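You operate a simulated robot arm through the tools that you are given. There is no shell and no other tool. Be economical: measure what you need, move in short steps, check, and stop when the job is done.

You are at the controls of a simulated two-armed robot. One attempt, no reset.

## Task
On the top of the small bench, fold the grey cloth in half and then in half again.

It is judged by the outcome, as a careful person would: the job done as asked, and still so three seconds after it is handed in. It fails if anything else is knocked over, pushed out of place, dropped, spilled or broken. Flat cloth is picked up by pressing the open fingertips on it (5 to 10 N) and closing them slowly along it; thin cloth reads only 2 to 8 mm in the jaws.

## Robot
Two 7-joint arms with two-finger parallel grippers on one trunk, on a base that drives. Base frame: it is fixed to the floor where the robot stands at the start and does not move with it; the origin is under the middle of the robot, x ahead of it, y to its left, z up; the surface under the hand at the start is at about z = 780. Lengths are in mm, angles in degrees, forces in N, time in s.
The left shoulder is at the start at [70, 133, 1076], the right one opposite. With the tool pointing down near the work surface each hand reaches from about 180 to 640 mm from the robot's upright axis, wherever it stands, measured 20 degrees to its own side. Places, roughly: top of the small bench [600, 700, 800]. Payload 1.57 kg a hand.
The TCP of each hand is the grasp point between the finger pads, 30 mm short of the fingertips. In the tool frame z runs along the fingers and y along their closing line. The gripper opens to 80 mm. The fingers are 17 mm wide and 12 mm thick; the gripper's body (40 by 82 mm) begins 80 mm behind the TCP.
Orientation is that of the tool frame in the base frame, as a unit quaternion [x, y, z, w]. With the fingers straight down and closing along the base's y, the tool's x points along the base's -x, its y along +y and its z along -z.

## Interface
- The arms move only by the tool servo_tool. It takes "left_motion", "right_motion" or both (then of equal length, played together; a hand with none holds still); each is a list of rows, each an object (a shift or turn left out is 0, a gripper value left out holds the last) with "slide": the shift along the tool's x, y, z in units of 20 mm (1.0 is 20 mm), a list of three; "rotation": the turn, a rotation vector about the tool's x, y, z in units of 6 degrees (1.0 is 6 degrees), a list of three; "fingers": the gripper command, from -1 (shut) to 1 (fully open), values between in proportion. In form: [{"slide": [tx, ty, tz], "rotation": [ax, ay, az], "fingers": fingers}, ...]. A call has 1 to 10 rows; each row shifts and turns the commanded pose from where the row before left it, along the tool's axes as they then stand. A call with a number of a shift or a turn outside -1 to 1 is refused whole. Each row takes 0.2 s and may step no farther than 50 mm and 8.6 degrees from the row before; otherwise, or with a gripper value out of range, the whole call is refused. A pose out of reach is approached as far as the arm can. The call stops where the force on the tool passes 40 N (or 10 N more than at its start, if that is more) or the arm is blocked; 0.2 s more then pass. The fingers move at their own pace (about 153 mm/s each) and stop on an object; they squeeze with about 33 N. The grip force told is the motor's: it shows also when the fingers shut on nothing. Time passes only in rows, and 0.2 s behind the last, so rows that do not move let the fingers close. It gives the time, the measured TCP pose, the force on the tool (base axes), the opening and the grip force at its end, in the units of the frame above (readings bear some noise), with the torque about the TCP (base axes, N m) and any sound that the robot's microphone picked up.
- Cameras (640 x 400 px; columns grow to the right, rows downward): "scene" is now at [123.4, -28.2, 1284.3]; the picture's right is [-0.38, -0.92, 0.00], its down [-0.70, 0.29, -0.65] and it looks along [0.60, -0.25, -0.76] (base axes); focal length 265 px, centre (320, 200). "left" rides on the left gripper at [72, 7, -122] in its tool frame; the picture's right is [-0.09, 1.00, 0.00], its down [-0.84, -0.08, -0.54] and it looks along [-0.54, -0.05, 0.84] (tool axes); focal length 238 px, centre (320, 200). "right" rides on the right gripper at [72, -7, -122] in its tool frame; the picture's right is [0.09, 1.00, 0.00], its down [-0.84, 0.08, -0.54] and it looks along [-0.54, 0.05, 0.84] (tool axes); focal length 238 px, centre (320, 200). There is no depth. A picture from a camera that has moved, and an enlarged one, comes with that camera's place and axes in the base frame and with its lens.
- capture(camera): a new picture of that camera. It takes no simulated time.
- slide_trunk(by): slides the trunk up (or, below 0, down) by that many mm; the arms and the scene camera ride with it, the base frame stays. It gives what a move gives, with no picture.
- roll_base(legs): drives the robot by 1 to 6 legs, each [ahead, left, turn to the left] in mm, mm and degrees, along the robot's own axes; the way and the turn of a leg run together, so that a leg with both is an arc; at most 1500 mm and 180 degrees a leg. The arms and the cameras ride along, it lands a little off, and it stops where it bumps. It gives what a move gives.
- aim_head(pan, tilt): turns the head with the scene camera to pan (to the left, within 86 degrees either way) and tilt (down, from -29 to 69), counted from straight ahead of the robot. It gives what a move gives.
- enlarge(camera, box): a new picture of the part [left, top, right, bottom] of that camera's present view, enlarged. It takes no simulated time.
- finish_job(): hands the job in; it is judged then, once.

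Work in short steps. Places have to be worked out from the pictures, the camera data and where the tool is seen: move nearer, look again, correct. Check each grasp and each placing, and mend what went wrong. You have 120 turns and 88 pictures in all, those below and enlarged ones among them. Open the grippers and draw the arms clear of the work before you hand the job in, unless the task says otherwise; then end with one line.

The tools are called after "Request:" by a JSON object that holds its "op" and its "data". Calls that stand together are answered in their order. servo_tool: Moves the arms, as the interface text tells. Its arguments: {"type":"object","properties":{"left_motion":{"type":"array","items":{"type":"object","properties":{"slide":{"type":"array","items":{"type":"number"}},"rotation":{"type":"array","items":{"type":"number"}},"fingers":{"type":"number"}}}},"right_motion":{"type":"array","items":{"type":"object","properties":{"slide":{"type":"array","items":{"type":"number"}},"rotation":{"type":"array","items":{"type":"number"}},"fingers":{"type":"number"}}}}},"required":[]} The other tools are called the same way: slide_trunk (by) slides the trunk up or down; roll_base (legs) drives the base; aim_head (pan, tilt) turns the head that bears the scene camera; capture (camera) takes a picture; enlarge (camera, box) takes an enlarged picture of a part of a camera's view; finish_job () hands the job in.

At the start:

```text
time_s: 0.0
left_eef_pos: [448.0, 42.4, 967.1]
left_tcp_rot: [0.0, 1.0, -0.001, 0.0]
left_wrist_force: [0.1, 0.6, 0.0]
left_ft_torque: [0.01, 0.01, 0.02]
left_width: 80.1
left_finger_force: 0.1
right_eef_pos: [431.7, -275.8, 1027.3]
right_tcp_rot: [-0.001, 1.0, 0.0, 0.0]
right_wrist_force: [-0.3, 0.0, 0.1]
right_ft_torque: [-0.01, 0.0, -0.02]
right_width: 80.1
right_finger_force: 0.0
trunk travel left (down, up): [-650.0, 290.0]
robot x, y, heading: [-0.2, -1.3, -0.0]
head pan, tilt: [-22.6, 49.3]
```

scene: 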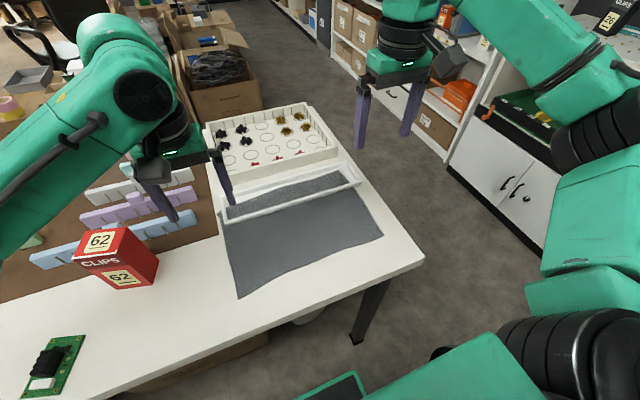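
right: 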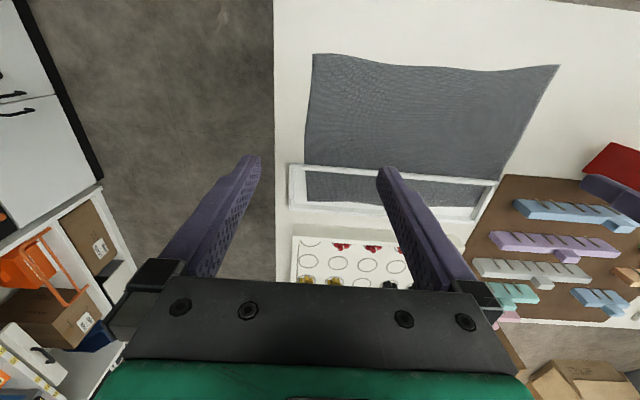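
left: 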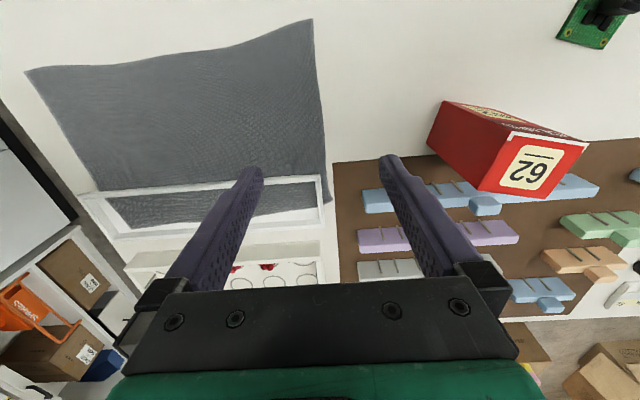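

The grey cloth lies on the table in front of me with a white frame over its far edge, while the small bench is listed to my left. I'll look left to see it.

Request:
{"op": "aim_head", "data": {"pan": 50, "tilt": 40}}

Request:
{"op": "capture", "data": {"camera": "scene"}}

```text
time_s: 1.4
left_eef_pos: [447.0, 42.3, 966.3]
left_tcp_rot: [0.0, 1.0, 0.0, 0.0]
left_wrist_force: [0.0, -0.2, -0.6]
left_ft_torque: [0.0, 0.01, 0.0]
left_width: 80.1
left_finger_force: 0.1
right_eef_pos: [431.2, -274.9, 1027.1]
right_tcp_rot: [0.0, 1.0, 0.001, 0.001]
right_wrist_force: [-0.2, 0.0, 0.0]
right_ft_torque: [0.0, 0.03, -0.01]
right_width: 79.8
right_finger_force: 0.1
trunk travel left (down, up): [-650.0, 290.0]
robot x, y, heading: [0.3, -3.4, -0.1]
head pan, tilt: [50.0, 40.0]
```

```text
84 pictures are left
camera scene: at [106.4, 66.7, 1297.5], right [0.77, -0.64, 0.0], down [-0.41, -0.49, -0.77], along [0.49, 0.59, -0.64], focal length 265 px, centre (320, 200)
```

scene: 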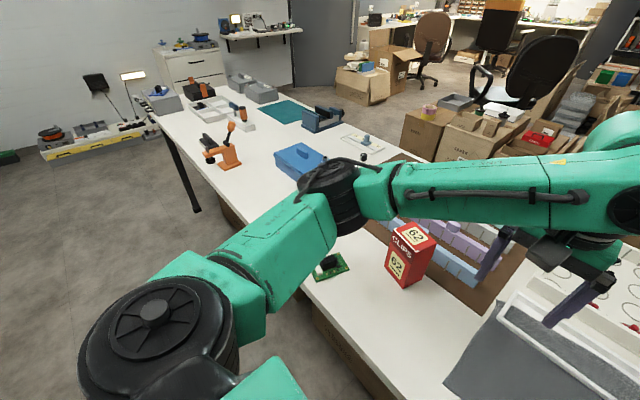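

The whole white table is the small bench, so the cloth is folded where it lies. I'll look at the cloth and the white frame close up.

Request:
{"op": "aim_head", "data": {"pan": -15, "tilt": 49}}

Request:
{"op": "enlarge", "data": {"camera": "scene", "box": [160, 80, 440, 320]}}

Request:
{"op": "enlarge", "data": {"camera": "right", "box": [260, 30, 580, 260]}}

```text
time_s: 2.8
left_eef_pos: [447.7, 42.1, 966.8]
left_tcp_rot: [0.0, 1.0, 0.0, 0.001]
left_wrist_force: [-0.6, -0.6, -0.5]
left_ft_torque: [0.03, 0.01, 0.02]
left_width: 79.9
left_finger_force: 0.1
right_eef_pos: [432.3, -275.8, 1027.1]
right_tcp_rot: [-0.001, 1.0, 0.0, 0.0]
right_wrist_force: [0.4, -0.2, -0.1]
right_ft_torque: [-0.05, 0.03, -0.01]
right_width: 80.0
right_finger_force: 0.0
trunk travel left (down, up): [-650.0, 290.0]
robot x, y, heading: [1.7, 2.5, -0.0]
head pan, tilt: [-15.0, 49.0]
```

```text
1.67 times, centred on (300, 200) of scene
camera zoom: at [127.0, -18.5, 1284.7], right [-0.26, -0.97, 0.0], down [-0.73, 0.19, -0.66], along [0.63, -0.17, -0.75], focal length 442 px, centre (353, 200)
```

zoom: 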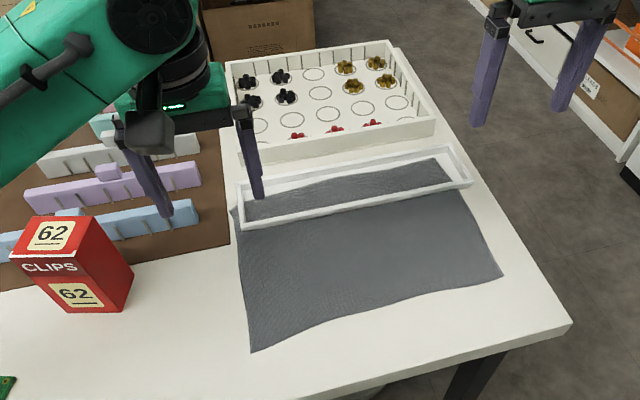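

```text
1.74 times, centred on (420, 145) of right
camera zoom: at [359.9, -281.9, 1149.6], right [-0.09, 1.0, 0.0], down [0.84, 0.08, 0.54], along [0.54, 0.05, -0.84], focal length 414 px, centre (146, 296)
```

zoom: 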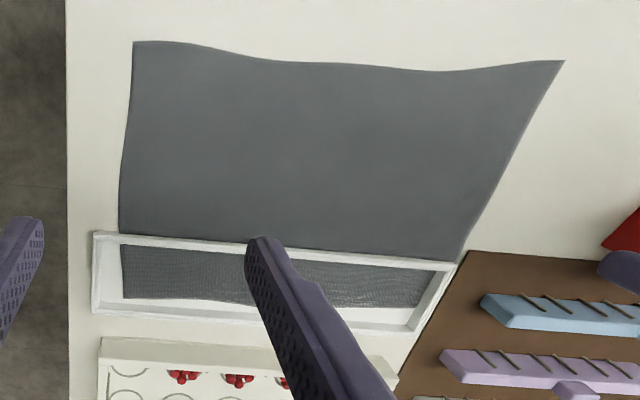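

The frame seems to lie on the far strip of the cloth, which continues inside it. I'll bring the right camera closer to tell whether the cloth runs under or over the rim, moving the left hand up and away first.

Request:
{"op": "servo_tool", "data": {"left_motion": [{"slide": [0.3, 0.8, -0.5]}, {"slide": [0.3, 0.8, -0.5]}, {"slide": [0.3, 0.8, -0.5]}, {"slide": [0.3, 0.8, -0.5]}, {"slide": [0.3, 0.8, -0.5]}, {"slide": [0.3, 0.8, -0.5]}, {"slide": [0, 0, 0]}], "right_motion": [{"slide": [-0.2, 0.89, 0.8]}, {"slide": [-0.2, 0.89, 0.8]}, {"slide": [-0.2, 0.89, 0.8]}, {"slide": [-0.2, 0.89, 0.8]}, {"slide": [-0.2, 0.89, 0.8]}, {"slide": [-0.2, 0.89, 0.8]}, {"slide": [-0.2, 0.89, 0.8]}]}}

Request:
{"op": "capture", "data": {"camera": "right"}}

Request:
{"op": "enlarge", "data": {"camera": "scene", "box": [200, 120, 400, 260]}}

```text
time_s: 4.4
left_eef_pos: [413.2, 138.4, 1027.5]
left_tcp_rot: [0.001, 1.0, 0.0, -0.001]
left_wrist_force: [-0.4, 0.3, 0.0]
left_ft_torque: [0.01, 0.02, -0.03]
left_width: 79.7
left_finger_force: 0.1
right_eef_pos: [458.6, -150.7, 917.0]
right_tcp_rot: [-0.001, 1.0, 0.0, 0.0]
right_wrist_force: [-0.4, -0.3, 0.7]
right_ft_torque: [-0.02, -0.03, 0.01]
right_width: 80.1
right_finger_force: 0.1
trunk travel left (down, up): [-650.0, 290.0]
robot x, y, heading: [0.1, 2.7, -0.1]
head pan, tilt: [-15.0, 49.0]
```

```text
81 pictures are left
camera right: at [387.6, -156.9, 1039.0], right [-0.09, 1.0, 0.0], down [0.84, 0.08, 0.54], along [0.54, 0.05, -0.84], focal length 238 px, centre (320, 200)
```

right: 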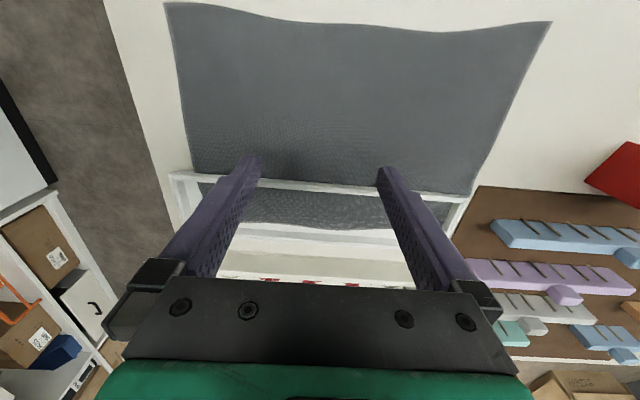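

```text
2.86 times, centred on (300, 190) of scene
camera zoom: at [127.9, -18.2, 1284.6], right [-0.26, -0.97, 0.0], down [-0.73, 0.2, -0.66], along [0.63, -0.17, -0.76], focal length 757 px, centre (377, 229)
```

zoom: 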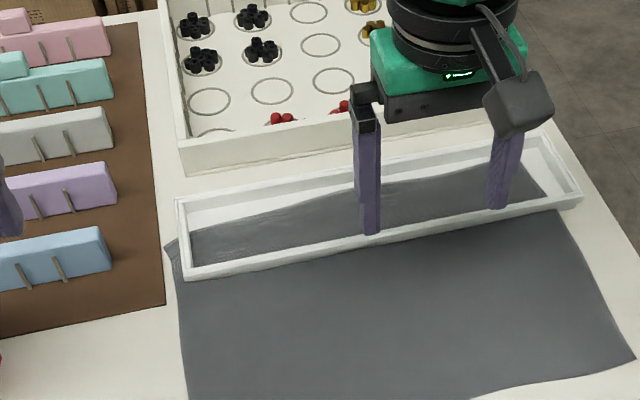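

The cloth runs under the near rim (and a bit of the left rim) of an open white frame at about x 530–605, y −315…38. Plan: lift the frame slightly by its near rim with the right hand, draw the cloth out with the left, set the frame back, then fold. First I turn the right hand so it closes along x.

Request:
{"op": "servo_tool", "data": {"right_motion": [{"rotation": [0, 0, -1]}, {"rotation": [0, 0, -1]}, {"rotation": [0, 0, -1]}, {"rotation": [0, 0, -1]}, {"rotation": [0, 0, -1]}, {"rotation": [0, 0, -1]}, {"rotation": [0, 0, -1]}, {"rotation": [0, 0, -1]}, {"rotation": [0, 0, -1]}, {"rotation": [0, 0, -1]}]}}

Request:
{"op": "servo_tool", "data": {"right_motion": [{"rotation": [0, 0, -1]}, {"rotation": [0, 0, -1]}, {"rotation": [0, 0, -1]}, {"rotation": [0, 0, -1]}, {"rotation": [0, 0, -1]}, {"fingers": -0.1}, {"fingers": -0.1}]}}

Request:
{"op": "capture", "data": {"camera": "right"}}

Request:
{"op": "capture", "data": {"camera": "scene"}}

```text
time_s: 6.6
left_eef_pos: [412.3, 137.6, 1028.1]
left_tcp_rot: [0.0, 1.0, 0.001, 0.0]
left_wrist_force: [-0.1, -0.3, 0.0]
left_ft_torque: [0.0, -0.02, -0.02]
left_width: 80.1
left_finger_force: 0.1
right_eef_pos: [460.0, -149.9, 915.3]
right_tcp_rot: [-0.284, 0.959, 0.0, 0.0]
right_wrist_force: [-0.1, 0.0, -0.1]
right_ft_torque: [-0.01, -0.01, -0.01]
right_width: 80.2
right_finger_force: 0.1
right hand out of reach, approached as far as the arm can: row 6, 7, 8, 9, 10
trunk travel left (down, up): [-650.0, 290.0]
robot x, y, heading: [1.7, -1.4, 0.2]
head pan, tilt: [-15.0, 49.0]
```

```text
time_s: 8.2
left_eef_pos: [412.2, 137.0, 1027.8]
left_tcp_rot: [-0.001, 1.0, 0.0, 0.0]
left_wrist_force: [1.3, -0.8, -0.2]
left_ft_torque: [-0.01, -0.04, 0.0]
left_width: 80.1
left_finger_force: 0.1
right_eef_pos: [460.0, -150.0, 916.5]
right_tcp_rot: [-0.284, 0.959, 0.0, 0.0]
right_wrist_force: [0.3, 0.5, 0.2]
right_ft_torque: [0.01, 0.01, -0.01]
right_width: 35.8
right_finger_force: 0.0
right hand out of reach, approached as far as the arm can: row 1, 2, 3, 4, 5
trunk travel left (down, up): [-650.0, 290.0]
robot x, y, heading: [-1.2, 5.0, -0.1]
head pan, tilt: [-15.0, 49.0]
```

```text
79 pictures are left
camera right: at [403.0, -195.3, 1037.7], right [-0.62, 0.79, 0.0], down [0.66, 0.52, 0.54], along [0.43, 0.34, -0.84], focal length 238 px, centre (320, 200)
```

right: 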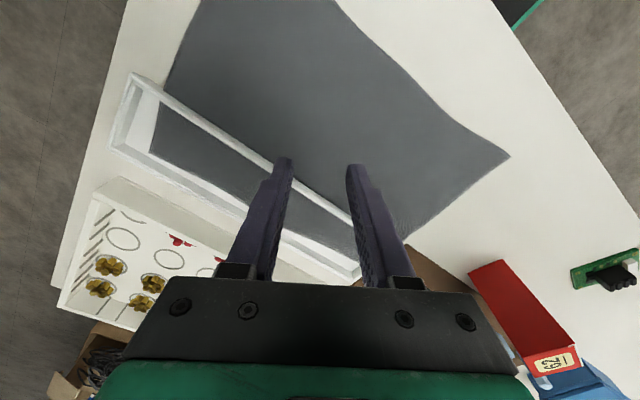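

```text
78 pictures are left
camera scene: at [127.0, -18.5, 1284.7], right [-0.26, -0.97, 0.0], down [-0.73, 0.2, -0.66], along [0.63, -0.17, -0.75], focal length 265 px, centre (320, 200)
```

scene: 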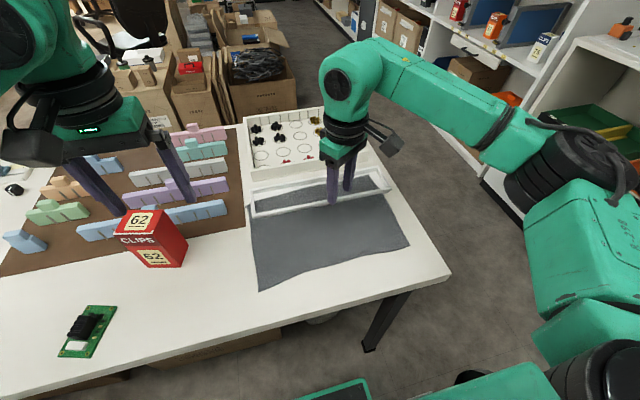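

Turning that way hits a joint limit at −33°. I'll turn the other way.

Request:
{"op": "servo_tool", "data": {"right_motion": [{"rotation": [0, 0, 1]}, {"rotation": [0, 0, 1]}, {"rotation": [0, 0, 1]}, {"rotation": [0, 0, 1]}, {"rotation": [0, 0, 1]}, {"rotation": [0, 0, 1]}, {"rotation": [0, 0, 1]}, {"rotation": [0, 0, 1]}, {"rotation": [0, 0, 1]}, {"rotation": [0, 0, 1]}]}}

Request:
{"op": "servo_tool", "data": {"right_motion": [{"rotation": [0, 0, 1]}, {"rotation": [0, 0, 1]}, {"rotation": [0, 0, 1]}, {"rotation": [0, 0, 1]}, {"rotation": [0, 0, 1]}, {"rotation": [0, 0, 1]}, {"rotation": [0, 0, 1]}, {"rotation": [0, 0, 1]}, {"rotation": [0, 0, 1]}, {"rotation": [0, 0, 1]}]}}

```text
time_s: 10.4
left_eef_pos: [412.1, 137.0, 1028.4]
left_tcp_rot: [0.0, 1.0, -0.001, 0.0]
left_wrist_force: [0.6, 0.7, -0.4]
left_ft_torque: [0.01, -0.01, -0.04]
left_width: 80.2
left_finger_force: 0.1
right_eef_pos: [459.0, -151.5, 915.3]
right_tcp_rot: [0.233, 0.972, 0.0, 0.0]
right_wrist_force: [-0.1, -0.4, 0.0]
right_ft_torque: [-0.02, -0.01, -0.03]
right_width: 35.9
right_finger_force: 0.1
trunk travel left (down, up): [-650.0, 290.0]
robot x, y, heading: [-3.2, -0.9, -0.1]
head pan, tilt: [-15.0, 49.0]
```

```text
time_s: 12.6
left_eef_pos: [411.9, 138.3, 1027.8]
left_tcp_rot: [0.0, 1.0, 0.0, 0.0]
left_wrist_force: [-0.5, -0.3, 0.4]
left_ft_torque: [0.0, -0.01, -0.01]
left_width: 79.9
left_finger_force: 0.0
right_eef_pos: [459.4, -150.9, 916.3]
right_tcp_rot: [0.689, 0.725, 0.0, 0.0]
right_wrist_force: [0.1, -0.5, -0.1]
right_ft_torque: [-0.05, -0.03, -0.02]
right_width: 36.0
right_finger_force: 0.0
trunk travel left (down, up): [-650.0, 290.0]
robot x, y, heading: [1.3, 1.6, -0.3]
head pan, tilt: [-15.0, 49.0]
```

The positive turn works (now about 87°). I'll check the view from here.

Request:
{"op": "servo_tool", "data": {"right_motion": [{"rotation": [0, 0, 0.5], "slide": [0, 0.9, 0.5]}, {"slide": [0, 0.9, 0.5]}, {"slide": [0, 0.9, 0.5]}]}}

Request:
{"op": "capture", "data": {"camera": "right"}}

Request:
{"op": "capture", "data": {"camera": "scene"}}

```text
time_s: 13.4
left_eef_pos: [412.0, 139.5, 1028.3]
left_tcp_rot: [0.0, 1.0, 0.0, -0.001]
left_wrist_force: [0.9, 0.0, -0.2]
left_ft_torque: [-0.03, 0.01, -0.01]
left_width: 79.9
left_finger_force: 0.0
right_eef_pos: [515.7, -148.7, 885.2]
right_tcp_rot: [0.707, 0.707, 0.0, 0.0]
right_wrist_force: [0.8, 1.2, 0.1]
right_ft_torque: [0.0, 0.03, 0.0]
right_width: 35.9
right_finger_force: 0.0
trunk travel left (down, up): [-650.0, 290.0]
robot x, y, heading: [0.9, -0.4, -0.0]
head pan, tilt: [-15.0, 49.0]
```

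```text
77 pictures are left
camera right: at [508.5, -77.3, 1006.8], right [1.0, 0.09, 0.0], down [0.08, -0.84, 0.54], along [0.05, -0.54, -0.84], focal length 238 px, centre (320, 200)
```

right: 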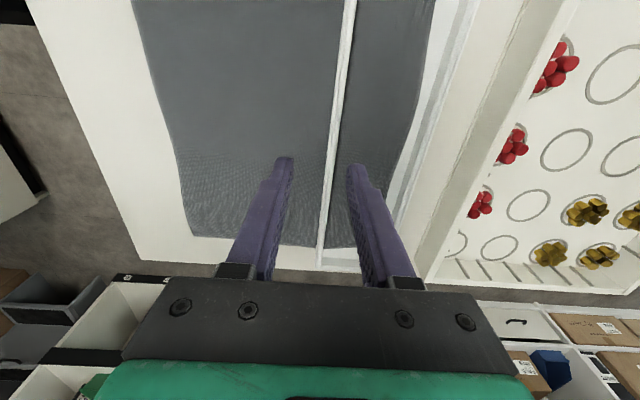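

```text
76 pictures are left
camera scene: at [127.6, -18.3, 1284.6], right [-0.26, -0.97, 0.0], down [-0.73, 0.2, -0.66], along [0.63, -0.17, -0.76], focal length 265 px, centre (320, 200)
```

scene: 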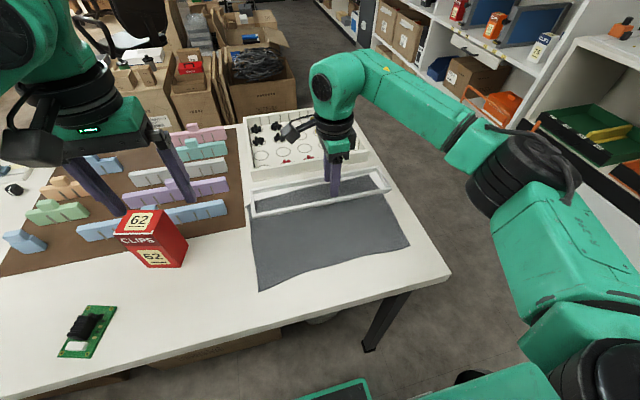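

The near rim is at x≈530, about 7 mm thick, and the fingers straddle it in line. I'll shift 14 mm ahead and go down to fingertips just above the cloth.

Request:
{"op": "servo_tool", "data": {"right_motion": [{"slide": [0.25, 0.35, 0.5]}, {"slide": [0.25, 0.35, 0.7]}, {"slide": [0, 0, 0.7]}, {"slide": [0, 0, 0.7]}, {"slide": [0, 0, 0.4]}]}}

Request:
{"op": "enlarge", "data": {"camera": "scene", "box": [240, 130, 420, 260]}}

Request:
{"op": "capture", "data": {"camera": "right"}}

```text
time_s: 14.6
left_eef_pos: [413.0, 136.8, 1027.6]
left_tcp_rot: [0.0, 1.0, 0.0, 0.0]
left_wrist_force: [-0.2, 0.5, 0.2]
left_ft_torque: [0.03, 0.0, 0.0]
left_width: 80.1
left_finger_force: 0.0
right_eef_pos: [529.1, -140.4, 825.1]
right_tcp_rot: [0.707, 0.707, 0.0, 0.0]
right_wrist_force: [0.3, 0.1, 0.2]
right_ft_torque: [0.0, -0.03, 0.02]
right_width: 36.0
right_finger_force: 0.1
trunk travel left (down, up): [-650.0, 290.0]
robot x, y, heading: [-2.4, 0.8, -0.0]
head pan, tilt: [-15.0, 49.0]
```

```text
3.08 times, centred on (330, 195) of scene
camera zoom: at [127.1, -18.5, 1284.7], right [-0.26, -0.97, 0.0], down [-0.73, 0.2, -0.66], along [0.63, -0.17, -0.75], focal length 815 px, centre (289, 215)
```

zoom: 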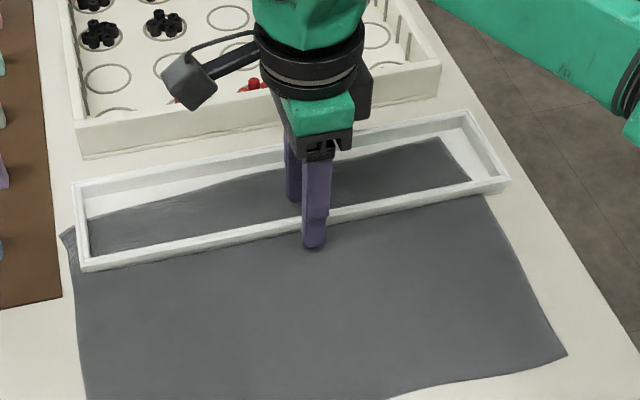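

```text
74 pictures are left
camera right: at [522.1, -69.0, 947.1], right [1.0, 0.09, 0.0], down [0.08, -0.84, 0.54], along [0.05, -0.54, -0.84], focal length 238 px, centre (320, 200)
```

right: 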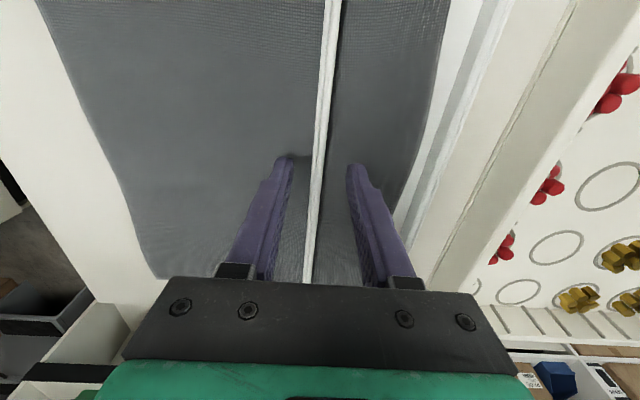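

Straddling well. I go 8 mm lower and close on the rim.

Request:
{"op": "servo_tool", "data": {"right_motion": [{"slide": [0, 0, 0.4]}, {"fingers": -0.5}, {"fingers": -0.75}, {"fingers": -1}, {"fingers": -1}]}}

```text
time_s: 15.8
left_eef_pos: [412.8, 136.9, 1027.0]
left_tcp_rot: [0.0, 1.0, 0.0, 0.0]
left_wrist_force: [0.0, 0.3, 0.2]
left_ft_torque: [0.0, 0.02, 0.0]
left_width: 79.9
left_finger_force: 0.0
right_eef_pos: [527.9, -139.6, 817.7]
right_tcp_rot: [0.707, 0.707, 0.0, 0.0]
right_wrist_force: [-1.3, 0.0, -0.4]
right_ft_torque: [-0.05, 0.03, -0.08]
right_width: 5.1
right_finger_force: 25.6
trunk travel left (down, up): [-650.0, 290.0]
robot x, y, heading: [0.4, 0.7, 0.1]
head pan, tilt: [-15.0, 49.0]
```

Gripped a 5 mm rim. I'll lift 12 mm and see how it responds.

Request:
{"op": "servo_tool", "data": {"right_motion": [{"slide": [0, 0, -0.2]}, {"slide": [0, 0, -0.2]}, {"slide": [0, 0, -0.2]}, {}]}}

Request:
{"op": "enlarge", "data": {"camera": "scene", "box": [240, 130, 420, 260]}}

```text
time_s: 16.6
left_eef_pos: [416.1, 138.2, 1026.6]
left_tcp_rot: [-0.001, 1.0, 0.0, -0.003]
left_wrist_force: [-0.1, 0.4, 0.6]
left_ft_torque: [0.0, -0.03, -0.03]
left_width: 80.2
left_finger_force: 0.0
right_eef_pos: [529.5, -141.4, 821.4]
right_tcp_rot: [0.707, 0.707, -0.007, -0.003]
right_wrist_force: [8.0, 1.4, -14.1]
right_ft_torque: [0.72, -0.48, -0.23]
right_width: 4.9
right_finger_force: 25.6
trunk travel left (down, up): [-650.0, 290.0]
robot x, y, heading: [-2.1, 3.6, 0.1]
head pan, tilt: [-15.0, 49.0]
stopped in row 3 (right hand): the force on the tool passed its limit at 44 N (the readings are from after the stop); the commanded pose is now the measured one
```

```text
3.08 times, centred on (330, 195) of scene
camera zoom: at [131.9, -18.8, 1284.4], right [-0.26, -0.97, 0.0], down [-0.73, 0.2, -0.65], along [0.63, -0.17, -0.76], focal length 815 px, centre (289, 215)
```

zoom: 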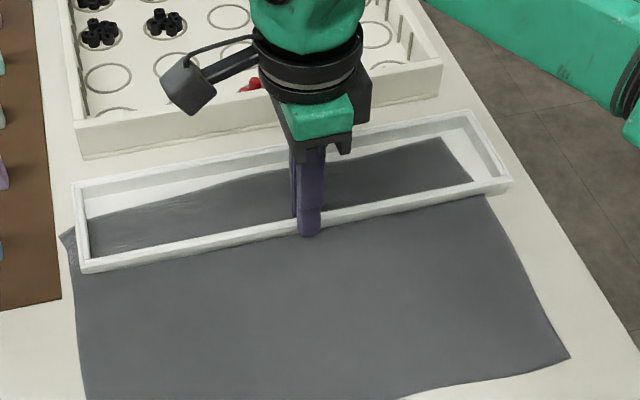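

The frame did not move under 44 N, so it's fixed or very heavy; I won't lift it. I release the rim and rise clear, then plan to draw the cloth out instead.

Request:
{"op": "servo_tool", "data": {"right_motion": [{"fingers": -0.5}, {"fingers": -0.1}, {}, {"slide": [0, 0, -1]}, {"slide": [0, 0, -1]}, {"slide": [0, 0, -1]}, {"slide": [0, -1, -1]}, {"slide": [0, -1, 0]}, {"slide": [0, -1, 0]}, {"slide": [0, -1, 0]}]}}

Request:
{"op": "capture", "data": {"camera": "right"}}

Request:
{"op": "enlarge", "data": {"camera": "scene", "box": [220, 130, 420, 300]}}

```text
time_s: 18.8
left_eef_pos: [411.3, 138.0, 1028.0]
left_tcp_rot: [0.0, 1.0, -0.001, 0.0]
left_wrist_force: [0.0, -0.3, -0.1]
left_ft_torque: [0.0, 0.01, -0.04]
left_width: 80.2
left_finger_force: 0.1
right_eef_pos: [445.5, -139.7, 906.5]
right_tcp_rot: [0.707, 0.707, -0.005, -0.002]
right_wrist_force: [-1.1, 0.3, 0.2]
right_ft_torque: [0.0, -0.03, 0.0]
right_width: 35.9
right_finger_force: 0.1
trunk travel left (down, up): [-650.0, 290.0]
robot x, y, heading: [1.2, 1.0, -0.0]
head pan, tilt: [-15.0, 49.0]
```

```text
72 pictures are left
camera right: at [440.5, -66.8, 1028.1], right [1.0, 0.09, -0.01], down [0.08, -0.83, 0.55], along [0.04, -0.54, -0.84], focal length 238 px, centre (320, 200)
```

right: 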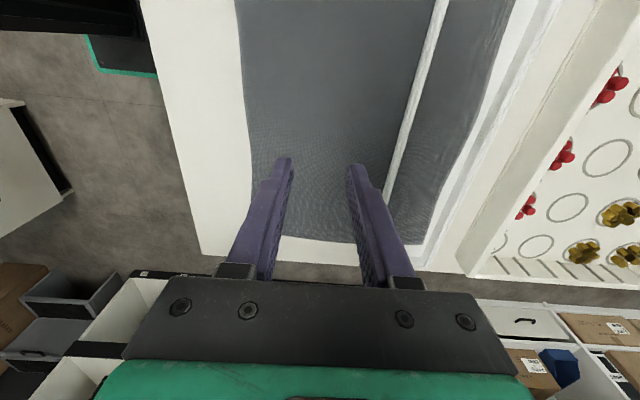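

```text
2.35 times, centred on (320, 215) of scene
camera zoom: at [126.1, -18.6, 1284.8], right [-0.26, -0.97, 0.0], down [-0.73, 0.2, -0.66], along [0.63, -0.17, -0.75], focal length 624 px, centre (320, 165)
```

zoom: 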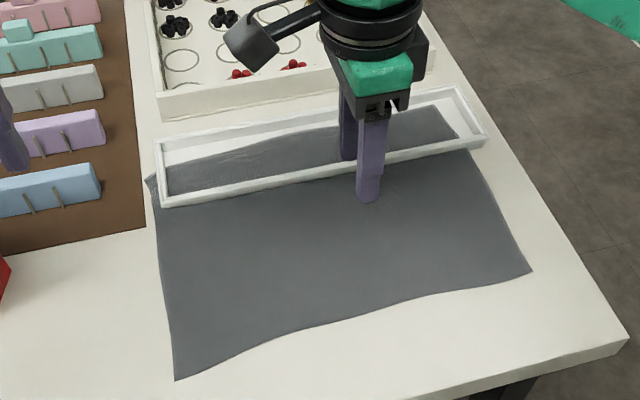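

Both are clear and the cloth is undisturbed. Near corners are at about (352,45) and (370,−290). I'll grip the near edge at both corners, draw the cloth out from under the rim, then fold; now I turn the left hand and bring the right over its corner.

Request:
{"op": "servo_tool", "data": {"left_motion": [{"rotation": [0, 0, -1]}, {"rotation": [0, 0, -1]}, {"rotation": [0, 0, -1]}, {"rotation": [0, 0, -1]}, {"rotation": [0, 0, -1]}, {"rotation": [0, 0, -1]}, {"rotation": [0, 0, -1]}, {"rotation": [0, 0, -1]}, {"rotation": [0, 0, -1]}, {"rotation": [0, 0, -1]}], "right_motion": [{"slide": [-0.69, -0.335, 0.2]}, {"slide": [-0.69, -0.335, 0.2]}, {"slide": [-0.69, -0.335, 0.2]}, {"slide": [-0.69, -0.335, 0.2]}, {"slide": [-0.69, -0.335, 0.2]}, {"slide": [-0.69, -0.335, 0.2]}, {"slide": [-0.69, -0.335, 0.2]}, {"slide": [-0.69, -0.335, 0.2]}, {"slide": [-0.69, -0.335, 0.2]}, {"slide": [-0.69, -0.335, 0.2]}]}}

Request:
{"op": "servo_tool", "data": {"left_motion": [{"rotation": [0, 0, -1]}, {"rotation": [0, 0, -1]}, {"rotation": [0, 0, -1]}, {"rotation": [0, 0, -1]}, {"rotation": [0, 0, -1], "fingers": -0.1}, {}]}}

Request:
{"op": "capture", "data": {"camera": "right"}}

Request:
{"op": "capture", "data": {"camera": "scene"}}

```text
time_s: 20.9
left_eef_pos: [412.1, 135.2, 1027.8]
left_tcp_rot: [-0.502, 0.865, 0.0, 0.0]
left_wrist_force: [0.1, -0.7, 0.3]
left_ft_torque: [-0.02, -0.01, 0.01]
left_width: 79.8
left_finger_force: 0.0
right_eef_pos: [377.9, -277.5, 866.2]
right_tcp_rot: [0.706, 0.708, -0.005, -0.001]
right_wrist_force: [0.6, 0.2, -0.5]
right_ft_torque: [0.02, 0.02, 0.03]
right_width: 36.0
right_finger_force: 0.1
trunk travel left (down, up): [-650.0, 290.0]
robot x, y, heading: [-1.1, 0.1, -0.2]
head pan, tilt: [-15.0, 49.0]
```

```text
time_s: 22.4
left_eef_pos: [413.5, 137.0, 1027.1]
left_tcp_rot: [0.708, -0.707, 0.0, 0.0]
left_wrist_force: [-0.1, -0.1, 0.2]
left_ft_torque: [0.02, 0.0, 0.0]
left_width: 35.8
left_finger_force: 0.1
right_eef_pos: [378.3, -278.2, 865.2]
right_tcp_rot: [0.707, 0.707, -0.005, -0.002]
right_wrist_force: [-0.3, 1.1, -0.1]
right_ft_torque: [-0.01, -0.02, 0.01]
right_width: 36.1
right_finger_force: 0.0
trunk travel left (down, up): [-650.0, 290.0]
robot x, y, heading: [-1.5, -3.0, -0.2]
head pan, tilt: [-15.0, 49.0]
```

```text
70 pictures are left
camera right: at [372.6, -205.5, 987.0], right [1.0, 0.09, -0.01], down [0.08, -0.83, 0.55], along [0.04, -0.54, -0.84], focal length 238 px, centre (320, 200)
```

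right: 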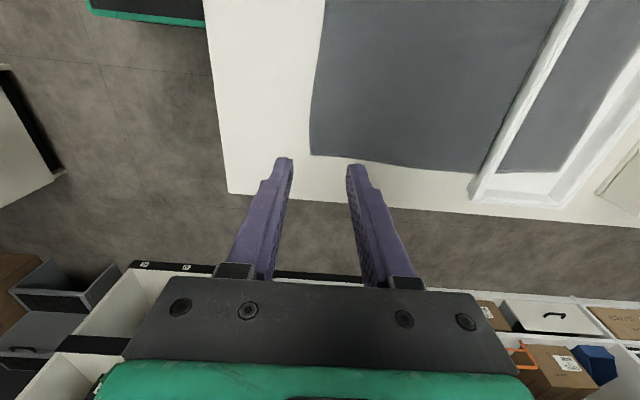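

```text
69 pictures are left
camera scene: at [126.8, -18.4, 1284.7], right [-0.26, -0.97, 0.0], down [-0.73, 0.2, -0.66], along [0.63, -0.17, -0.75], focal length 265 px, centre (320, 200)
```

scene: 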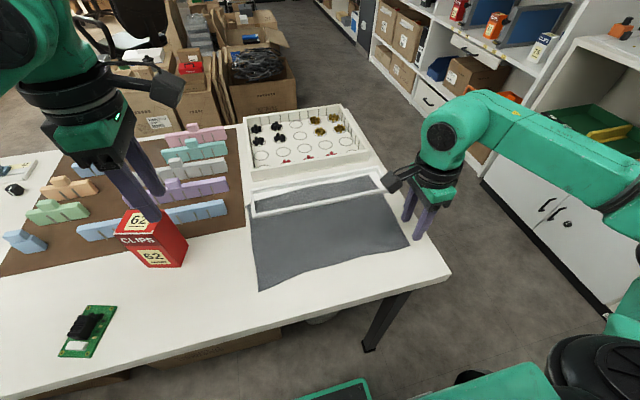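

Right hand is well placed by its corner. Now bring the left hand over its corner at about (362,34).

Request:
{"op": "servo_tool", "data": {"left_motion": [{"slide": [0.9, 0.25, 0.5]}, {"slide": [0.9, 0.25, 0.7]}, {"slide": [0.9, 0.25, 0.7]}, {"slide": [0.9, 0.25, 0.7]}, {"slide": [0.9, 0.25, 0.9]}, {"slide": [0.65, 0.25, 0.9]}, {"slide": [0, 0.25, 0.9]}, {"slide": [0, 0.25, 0.9]}, {"slide": [0, 0.25, 0.9]}, {"slide": [0, 0.25, 0.9]}]}}

Request:
{"op": "capture", "data": {"camera": "left"}}

```text
time_s: 24.6
left_eef_pos: [361.9, 33.2, 866.5]
left_tcp_rot: [0.708, -0.706, 0.0, 0.0]
left_wrist_force: [0.6, 0.3, -0.9]
left_ft_torque: [0.01, 0.01, 0.0]
left_width: 36.0
left_finger_force: 0.0
right_eef_pos: [378.2, -278.8, 865.2]
right_tcp_rot: [0.707, 0.707, -0.005, -0.002]
right_wrist_force: [-0.1, -0.6, -0.2]
right_ft_torque: [0.02, 0.0, 0.01]
right_width: 36.0
right_finger_force: 0.1
trunk travel left (down, up): [-650.0, 290.0]
robot x, y, heading: [0.5, 1.0, 0.1]
head pan, tilt: [-15.0, 49.0]
```

```text
68 pictures are left
camera left: at [356.4, -36.8, 988.1], right [-1.0, 0.09, 0.0], down [0.08, 0.84, 0.54], along [0.05, 0.54, -0.84], focal length 238 px, centre (320, 200)
```

left: 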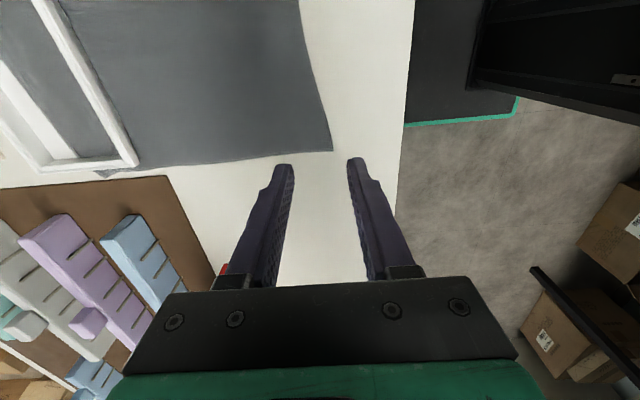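

Corner estimates agree. I shift each hand 4 mm toward the edge and descend near the surface.

Request:
{"op": "servo_tool", "data": {"left_motion": [{"slide": [0, 0.2, 0.6]}, {"slide": [0, 0, 0.7]}, {"slide": [0, 0, 0.7]}, {"slide": [0, 0, 0.5]}, {}], "right_motion": [{"slide": [0, -0.2, 0.6]}, {"slide": [0, 0, 0.7]}, {"slide": [0, 0, 0.7]}, {"slide": [0, 0, 0.5]}, {}]}}

Request:
{"op": "servo_tool", "data": {"left_motion": [{"slide": [0, 0, 0.1]}, {"slide": [0, 0, 0.1]}, {}], "right_motion": [{"slide": [0, 0, 0.1]}, {"slide": [0, 0, 0.1]}, {}]}}

```text
time_s: 25.8
left_eef_pos: [359.2, 33.1, 817.9]
left_tcp_rot: [-0.707, 0.707, 0.0, -0.001]
left_wrist_force: [-0.1, 0.6, 0.2]
left_ft_torque: [-0.01, -0.02, 0.03]
left_width: 36.0
left_finger_force: 0.1
right_eef_pos: [374.1, -279.9, 816.5]
right_tcp_rot: [0.707, 0.707, -0.006, -0.001]
right_wrist_force: [-0.2, 0.8, 0.2]
right_ft_torque: [0.03, -0.03, 0.02]
right_width: 35.7
right_finger_force: 0.0
trunk travel left (down, up): [-650.0, 290.0]
robot x, y, heading: [1.6, -3.0, 0.1]
head pan, tilt: [-15.0, 49.0]
```

```text
time_s: 26.6
left_eef_pos: [358.2, 33.8, 814.1]
left_tcp_rot: [-0.707, 0.707, 0.0, 0.0]
left_wrist_force: [-0.9, 1.1, -0.7]
left_ft_torque: [-0.01, -0.02, 0.0]
left_width: 36.2
left_finger_force: 0.1
right_eef_pos: [374.2, -279.0, 812.5]
right_tcp_rot: [0.708, 0.706, -0.006, -0.002]
right_wrist_force: [0.9, -0.2, 0.4]
right_ft_torque: [0.01, 0.02, -0.01]
right_width: 36.1
right_finger_force: 0.0
trunk travel left (down, up): [-650.0, 290.0]
robot x, y, heading: [-1.9, 1.6, 0.0]
head pan, tilt: [-15.0, 49.0]
```

No contact yet; 2–3 mm more each.

Request:
{"op": "servo_tool", "data": {"left_motion": [{"slide": [0, 0, 0.1]}, {"slide": [0, 0, 0.08]}, {}], "right_motion": [{"slide": [0, 0, 0.06]}, {"slide": [0, 0, 0.06]}, {}]}}

```text
time_s: 27.4
left_eef_pos: [358.4, 34.4, 811.0]
left_tcp_rot: [-0.707, 0.707, -0.001, 0.0]
left_wrist_force: [0.3, -0.7, 6.6]
left_ft_torque: [-0.04, -0.13, 0.03]
left_width: 36.2
left_finger_force: 0.0
right_eef_pos: [373.7, -278.6, 812.7]
right_tcp_rot: [0.707, 0.707, -0.005, -0.001]
right_wrist_force: [0.1, -0.5, 1.7]
right_ft_torque: [-0.01, -0.1, 0.0]
right_width: 36.0
right_finger_force: 0.0
trunk travel left (down, up): [-650.0, 290.0]
robot x, y, heading: [0.6, -2.4, -0.0]
head pan, tilt: [-15.0, 49.0]
```

Contact: left 6.6 N, right just touching. Right presses 1 mm more, then both close slowly.

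Request:
{"op": "servo_tool", "data": {"left_motion": [{"slide": [0, 0, 0.02]}, {}, {}], "right_motion": [{"slide": [0, 0, 0.06]}, {"slide": [0, 0, 0.04]}, {}]}}

Request:
{"op": "servo_tool", "data": {"left_motion": [{"fingers": -0.2}, {"fingers": -0.3}, {"fingers": -0.4}, {"fingers": -0.5}, {"fingers": -0.6}, {"fingers": -0.7}, {"fingers": -0.8}, {"fingers": -0.9}, {"fingers": -1}, {}], "right_motion": [{"fingers": -0.2}, {"fingers": -0.3}, {"fingers": -0.4}, {"fingers": -0.5}, {"fingers": -0.6}, {"fingers": -0.7}, {"fingers": -0.8}, {"fingers": -0.9}, {"fingers": -1}, {}]}}

Request:
{"op": "capture", "data": {"camera": "scene"}}

```text
time_s: 28.1
left_eef_pos: [355.7, 34.4, 809.7]
left_tcp_rot: [0.707, -0.707, 0.002, 0.0]
left_wrist_force: [1.3, -0.5, 8.7]
left_ft_torque: [0.0, -0.24, -0.01]
left_width: 37.7
left_finger_force: 1.0
right_eef_pos: [373.7, -278.2, 811.3]
right_tcp_rot: [0.707, 0.708, -0.004, 0.001]
right_wrist_force: [1.1, -4.4, 20.5]
right_ft_torque: [-0.07, -0.54, -0.12]
right_width: 37.1
right_finger_force: 0.2
trunk travel left (down, up): [-650.0, 290.0]
robot x, y, heading: [-2.4, 2.7, -0.3]
head pan, tilt: [-15.0, 49.0]
```

```text
time_s: 30.4
left_eef_pos: [356.8, 35.4, 811.5]
left_tcp_rot: [0.707, -0.707, 0.002, 0.0]
left_wrist_force: [10.3, 0.4, 11.5]
left_ft_torque: [0.0, -0.4, 0.18]
left_width: 3.0
left_finger_force: 24.3
right_eef_pos: [372.7, -277.0, 811.9]
right_tcp_rot: [0.707, 0.707, -0.005, 0.0]
right_wrist_force: [0.4, -0.4, 33.3]
right_ft_torque: [0.16, -0.12, 0.01]
right_width: 0.0
right_finger_force: 21.5
trunk travel left (down, up): [-650.0, 290.0]
robot x, y, heading: [1.0, -0.6, -0.0]
head pan, tilt: [-15.0, 49.0]
```

```text
67 pictures are left
camera scene: at [124.0, -15.8, 1285.2], right [-0.26, -0.97, 0.0], down [-0.73, 0.19, -0.66], along [0.64, -0.17, -0.75], focal length 265 px, centre (320, 200)
```

scene: 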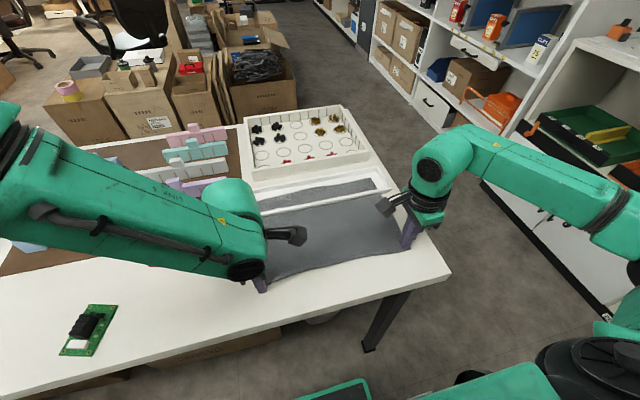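

Left holds cloth (3.0 mm). Right shut on nothing; I lift it a little, reopen and look.

Request:
{"op": "servo_tool", "data": {"right_motion": [{"slide": [0, 0, -0.5]}, {"slide": [0, 0, -0.5], "fingers": -0.1}, {"slide": [0, 0, -0.5]}, {}]}}

Request:
{"op": "capture", "data": {"camera": "right"}}

Request:
{"op": "enlarge", "data": {"camera": "scene", "box": [220, 160, 460, 300]}}

```text
time_s: 31.4
left_eef_pos: [357.6, 34.7, 812.1]
left_tcp_rot: [0.707, -0.707, 0.002, 0.0]
left_wrist_force: [9.1, 7.8, 34.0]
left_ft_torque: [0.25, -0.5, 0.21]
left_width: 3.0
left_finger_force: 24.3
right_eef_pos: [371.1, -279.3, 838.4]
right_tcp_rot: [0.708, 0.707, -0.005, -0.001]
right_wrist_force: [-0.9, -0.4, -0.5]
right_ft_torque: [0.01, -0.01, -0.01]
right_width: 36.1
right_finger_force: 0.1
trunk travel left (down, up): [-650.0, 290.0]
robot x, y, heading: [-0.2, 2.4, 0.1]
head pan, tilt: [-15.0, 49.0]
```

```text
66 pictures are left
camera right: at [365.8, -205.9, 960.4], right [1.0, 0.09, -0.01], down [0.08, -0.83, 0.55], along [0.04, -0.55, -0.84], focal length 238 px, centre (320, 200)
```

right: 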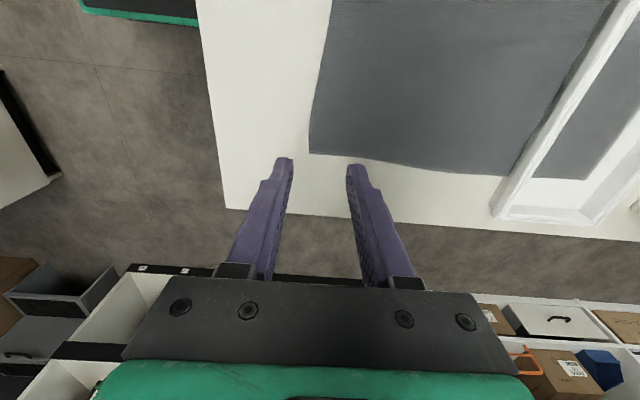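

```text
2.67 times, centred on (340, 230) of scene
camera zoom: at [124.8, -17.3, 1285.1], right [-0.26, -0.97, 0.0], down [-0.73, 0.19, -0.66], along [0.63, -0.17, -0.75], focal length 707 px, centre (267, 120)
```

zoom: 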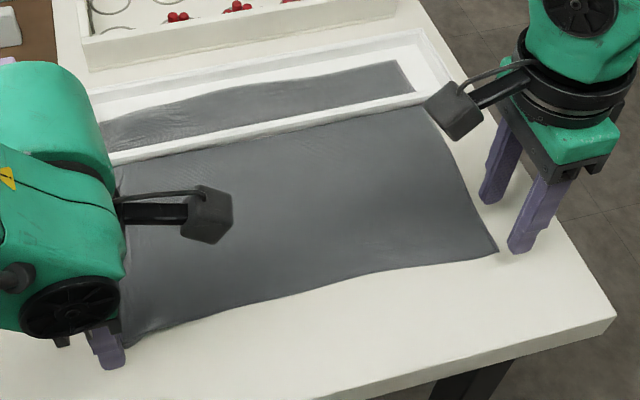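

The cloth's right corner is now at about (362,−280), so the finger only just overlapped it. I ease the left up 1.5 mm to relieve its load, and shift the right 15 mm inward and lower.

Request:
{"op": "servo_tool", "data": {"left_motion": [{"slide": [0, 0, -0.08]}, {}, {}, {}, {}, {}], "right_motion": [{"slide": [0.75, 0, 0]}, {"slide": [0, 0, 0.5]}, {"slide": [0, 0, 0.5]}, {"slide": [0, 0, 0.2]}, {"slide": [0, 0, 0.1]}, {}]}}

```text
time_s: 32.8
left_eef_pos: [356.6, 33.6, 811.8]
left_tcp_rot: [0.707, -0.707, 0.0, 0.0]
left_wrist_force: [6.8, 2.6, 15.2]
left_ft_torque: [0.11, -0.31, 0.2]
left_width: 3.0
left_finger_force: 24.3
right_eef_pos: [374.4, -263.9, 811.8]
right_tcp_rot: [0.707, 0.707, -0.005, 0.0]
right_wrist_force: [-0.2, 0.1, 4.1]
right_ft_torque: [0.01, -0.1, -0.01]
right_width: 36.0
right_finger_force: 0.0
trunk travel left (down, up): [-650.0, 290.0]
robot x, y, heading: [-3.2, 2.9, -0.2]
head pan, tilt: [-15.0, 49.0]
```

Right reads 4 N; half a millimetre more, then close slowly.

Request:
{"op": "servo_tool", "data": {"left_motion": [{"slide": [0, 0, -0.05]}, {}, {}, {}, {}, {}, {}, {}, {}, {}], "right_motion": [{"slide": [0, 0, 0.03]}, {"fingers": -0.2}, {"fingers": -0.3}, {"fingers": -0.4}, {"fingers": -0.5}, {"fingers": -0.6}, {"fingers": -0.7}, {"fingers": -0.85}, {"fingers": -1}, {}]}}

```text
time_s: 35.0
left_eef_pos: [358.0, 35.8, 812.0]
left_tcp_rot: [0.707, -0.707, 0.0, 0.001]
left_wrist_force: [7.6, -0.3, 0.3]
left_ft_torque: [0.01, -0.25, 0.12]
left_width: 2.8
left_finger_force: 24.2
right_eef_pos: [374.4, -263.7, 811.5]
right_tcp_rot: [0.708, 0.707, -0.006, -0.002]
right_wrist_force: [2.1, 0.5, 18.8]
right_ft_torque: [0.07, -0.15, 0.01]
right_width: 0.0
right_finger_force: 21.3
trunk travel left (down, up): [-650.0, 290.0]
robot x, y, heading: [0.3, 4.1, -0.0]
head pan, tilt: [-15.0, 49.0]
```

Slipped off again. Raise, reopen and look at where the edge now is.

Request:
{"op": "servo_tool", "data": {"right_motion": [{"slide": [0, 0, -0.3]}, {"slide": [0, 0, -0.6], "fingers": -0.1}, {}]}}

Request:
{"op": "capture", "data": {"camera": "right"}}

```text
time_s: 35.8
left_eef_pos: [358.3, 34.5, 811.4]
left_tcp_rot: [0.707, -0.707, -0.001, 0.001]
left_wrist_force: [5.9, 0.3, 0.9]
left_ft_torque: [-0.04, -0.15, 0.12]
left_width: 2.4
left_finger_force: 24.5
right_eef_pos: [376.4, -264.2, 829.0]
right_tcp_rot: [0.707, 0.707, -0.006, -0.002]
right_wrist_force: [0.2, -0.2, -0.1]
right_ft_torque: [0.02, 0.02, 0.01]
right_width: 36.0
right_finger_force: 0.2
trunk travel left (down, up): [-650.0, 290.0]
robot x, y, heading: [-0.0, -2.6, -0.2]
head pan, tilt: [-15.0, 49.0]
```

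```text
64 pictures are left
camera right: at [370.6, -190.9, 949.4], right [1.0, 0.09, -0.01], down [0.09, -0.83, 0.55], along [0.04, -0.54, -0.84], focal length 238 px, centre (320, 200)
```

right: 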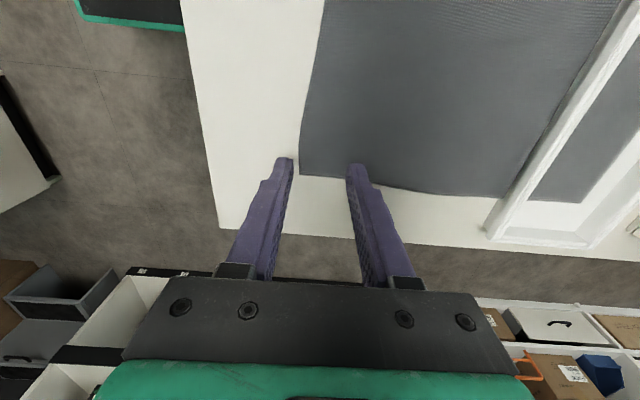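

Corner at (361,−277), so overlap was fine; it needed more pressure. I'll go 6 mm further in and press to about 10 N before closing.

Request:
{"op": "servo_tool", "data": {"right_motion": [{"slide": [0.3, 0.15, 0.5]}, {"slide": [0, 0, 0.35]}, {"slide": [0, 0, 0.05]}, {"slide": [0, 0, 0.05]}, {}]}}

```text
time_s: 37.0
left_eef_pos: [358.5, 34.9, 813.4]
left_tcp_rot: [0.707, -0.707, 0.001, 0.001]
left_wrist_force: [7.6, -0.2, 0.3]
left_ft_torque: [0.02, -0.23, 0.12]
left_width: 2.6
left_finger_force: 23.8
right_eef_pos: [377.8, -256.9, 811.6]
right_tcp_rot: [0.707, 0.707, -0.005, -0.001]
right_wrist_force: [-2.0, 0.7, 12.5]
right_ft_torque: [0.03, -0.27, 0.01]
right_width: 34.8
right_finger_force: 0.1
trunk travel left (down, up): [-650.0, 290.0]
robot x, y, heading: [1.2, -0.2, 0.1]
head pan, tilt: [-15.0, 49.0]
```

Request:
{"op": "servo_tool", "data": {"right_motion": [{"fingers": -0.15}, {"fingers": -0.25}, {"fingers": -0.35}, {"fingers": -0.45}, {"fingers": -0.55}, {"fingers": -0.65}, {"fingers": -0.75}, {"fingers": -0.85}, {"fingers": -0.95}, {"fingers": -1}]}}

```text
time_s: 39.1
left_eef_pos: [358.3, 34.5, 812.6]
left_tcp_rot: [-0.707, 0.707, 0.0, -0.001]
left_wrist_force: [6.9, -1.1, 1.0]
left_ft_torque: [0.02, -0.18, 0.12]
left_width: 2.5
left_finger_force: 23.6
right_eef_pos: [377.4, -255.8, 811.8]
right_tcp_rot: [0.707, 0.707, -0.006, 0.0]
right_wrist_force: [4.9, -0.4, 20.0]
right_ft_torque: [0.01, -0.2, -0.03]
right_width: 0.1
right_finger_force: 20.7
trunk travel left (down, up): [-650.0, 290.0]
robot x, y, heading: [-1.2, -1.6, 0.1]
head pan, tilt: [-15.0, 49.0]
```

Missed again: the cloth is anchored by the frame, so dragging it toward me slips. I'll instead put both fingers on the cloth (levelled, smaller opening), so the outer finger drags the free edge inward.

Request:
{"op": "servo_tool", "data": {"right_motion": [{"slide": [0, 0, -0.3]}, {"slide": [0, 0.6, -0.3], "fingers": -0.3, "rotation": [-0.2, 0, 0]}, {}]}}

Request:
{"op": "capture", "data": {"camera": "right"}}

```text
time_s: 40.0
left_eef_pos: [358.4, 35.3, 811.5]
left_tcp_rot: [0.708, -0.707, -0.001, 0.001]
left_wrist_force: [6.3, -0.4, -0.2]
left_ft_torque: [0.02, -0.19, 0.13]
left_width: 2.8
left_finger_force: 23.9
right_eef_pos: [390.0, -257.5, 823.5]
right_tcp_rot: [0.707, 0.707, 0.001, 0.005]
right_wrist_force: [-0.2, -0.8, 0.2]
right_ft_torque: [-0.01, 0.0, 0.01]
right_width: 28.1
right_finger_force: 0.2
trunk travel left (down, up): [-650.0, 290.0]
robot x, y, heading: [0.1, 1.0, 0.1]
head pan, tilt: [-15.0, 49.0]
```

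```text
63 pictures are left
camera right: at [382.5, -184.9, 944.8], right [1.0, 0.09, 0.01], down [0.07, -0.83, 0.55], along [0.06, -0.54, -0.84], focal length 238 px, centre (320, 200)
```

right: 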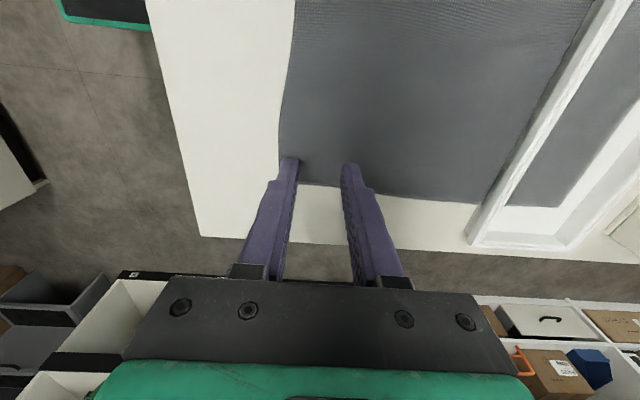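

Outer finger now sits just inside the cloth edge. Press down.

Request:
{"op": "servo_tool", "data": {"right_motion": [{"slide": [0, 0, 0.35]}, {"slide": [0, 0, 0.25]}, {"slide": [0, 0, 0.05]}, {}]}}

```text
time_s: 41.0
left_eef_pos: [357.3, 34.4, 813.7]
left_tcp_rot: [0.707, -0.707, 0.001, 0.0]
left_wrist_force: [7.3, -0.1, 0.5]
left_ft_torque: [-0.02, -0.25, 0.14]
left_width: 2.9
left_finger_force: 23.6
right_eef_pos: [390.4, -257.1, 811.7]
right_tcp_rot: [0.707, 0.707, 0.003, 0.007]
right_wrist_force: [1.8, -3.6, 17.3]
right_ft_torque: [-0.08, 0.29, 0.1]
right_width: 27.4
right_finger_force: 0.1
trunk travel left (down, up): [-650.0, 290.0]
robot x, y, heading: [-3.7, 0.7, -0.2]
head pan, tilt: [-15.0, 49.0]
```

Pressure now on the outer finger, about 17 N; ease slightly and close slowly.

Request:
{"op": "servo_tool", "data": {"right_motion": [{"slide": [0, 0, -0.02], "rotation": [0.06, 0, 0]}, {"fingers": -0.4}, {"fingers": -0.47}, {"fingers": -0.54}, {"fingers": -0.61}, {"fingers": -0.68}, {"fingers": -0.76}, {"fingers": -0.84}, {"fingers": -0.92}, {"fingers": -1}]}}

```text
time_s: 43.1
left_eef_pos: [356.4, 34.6, 812.6]
left_tcp_rot: [-0.707, 0.707, -0.001, -0.001]
left_wrist_force: [9.2, -0.7, 0.5]
left_ft_torque: [-0.01, -0.29, 0.14]
left_width: 2.7
left_finger_force: 24.0
right_eef_pos: [388.2, -255.6, 810.9]
right_tcp_rot: [0.707, 0.707, -0.001, 0.004]
right_wrist_force: [-3.1, 1.0, 27.2]
right_ft_torque: [0.07, 0.15, 0.0]
right_width: 0.0
right_finger_force: 20.8
trunk travel left (down, up): [-650.0, 290.0]
robot x, y, heading: [0.7, -0.9, 0.3]
head pan, tilt: [-15.0, 49.0]
```

Request:
{"op": "servo_tool", "data": {"right_motion": [{"slide": [0, 0, -0.4]}, {"slide": [0, 0, -0.4], "fingers": -0.1}, {}]}}

Request:
{"op": "capture", "data": {"camera": "right"}}

Request:
{"op": "enlarge", "data": {"camera": "scene", "box": [220, 150, 460, 300]}}

```text
time_s: 44.0
left_eef_pos: [358.6, 34.4, 812.4]
left_tcp_rot: [-0.707, 0.708, 0.001, -0.001]
left_wrist_force: [7.3, 1.0, 1.2]
left_ft_torque: [0.02, -0.23, 0.11]
left_width: 2.6
left_finger_force: 24.1
right_eef_pos: [391.2, -258.7, 823.6]
right_tcp_rot: [0.707, 0.707, -0.002, 0.003]
right_wrist_force: [0.3, 0.9, -0.4]
right_ft_torque: [0.04, 0.01, -0.01]
right_width: 36.1
right_finger_force: 0.0
trunk travel left (down, up): [-650.0, 290.0]
robot x, y, heading: [-2.6, -0.9, -0.3]
head pan, tilt: [-15.0, 49.0]
```

```text
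62 pictures are left
camera right: at [383.5, -185.2, 945.9], right [1.0, 0.09, 0.0], down [0.08, -0.83, 0.55], along [0.05, -0.54, -0.84], focal length 238 px, centre (320, 200)
```

right: 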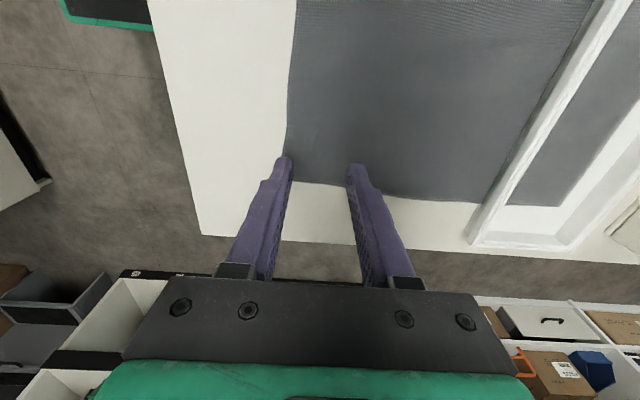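

```text
2.67 times, centred on (340, 225) of scene
camera zoom: at [128.4, -18.6, 1284.4], right [-0.26, -0.97, 0.0], down [-0.73, 0.2, -0.66], along [0.63, -0.17, -0.76], focal length 707 px, centre (267, 133)
```

zoom: 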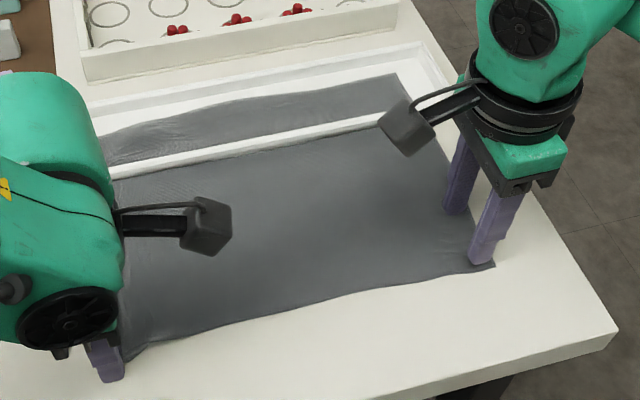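

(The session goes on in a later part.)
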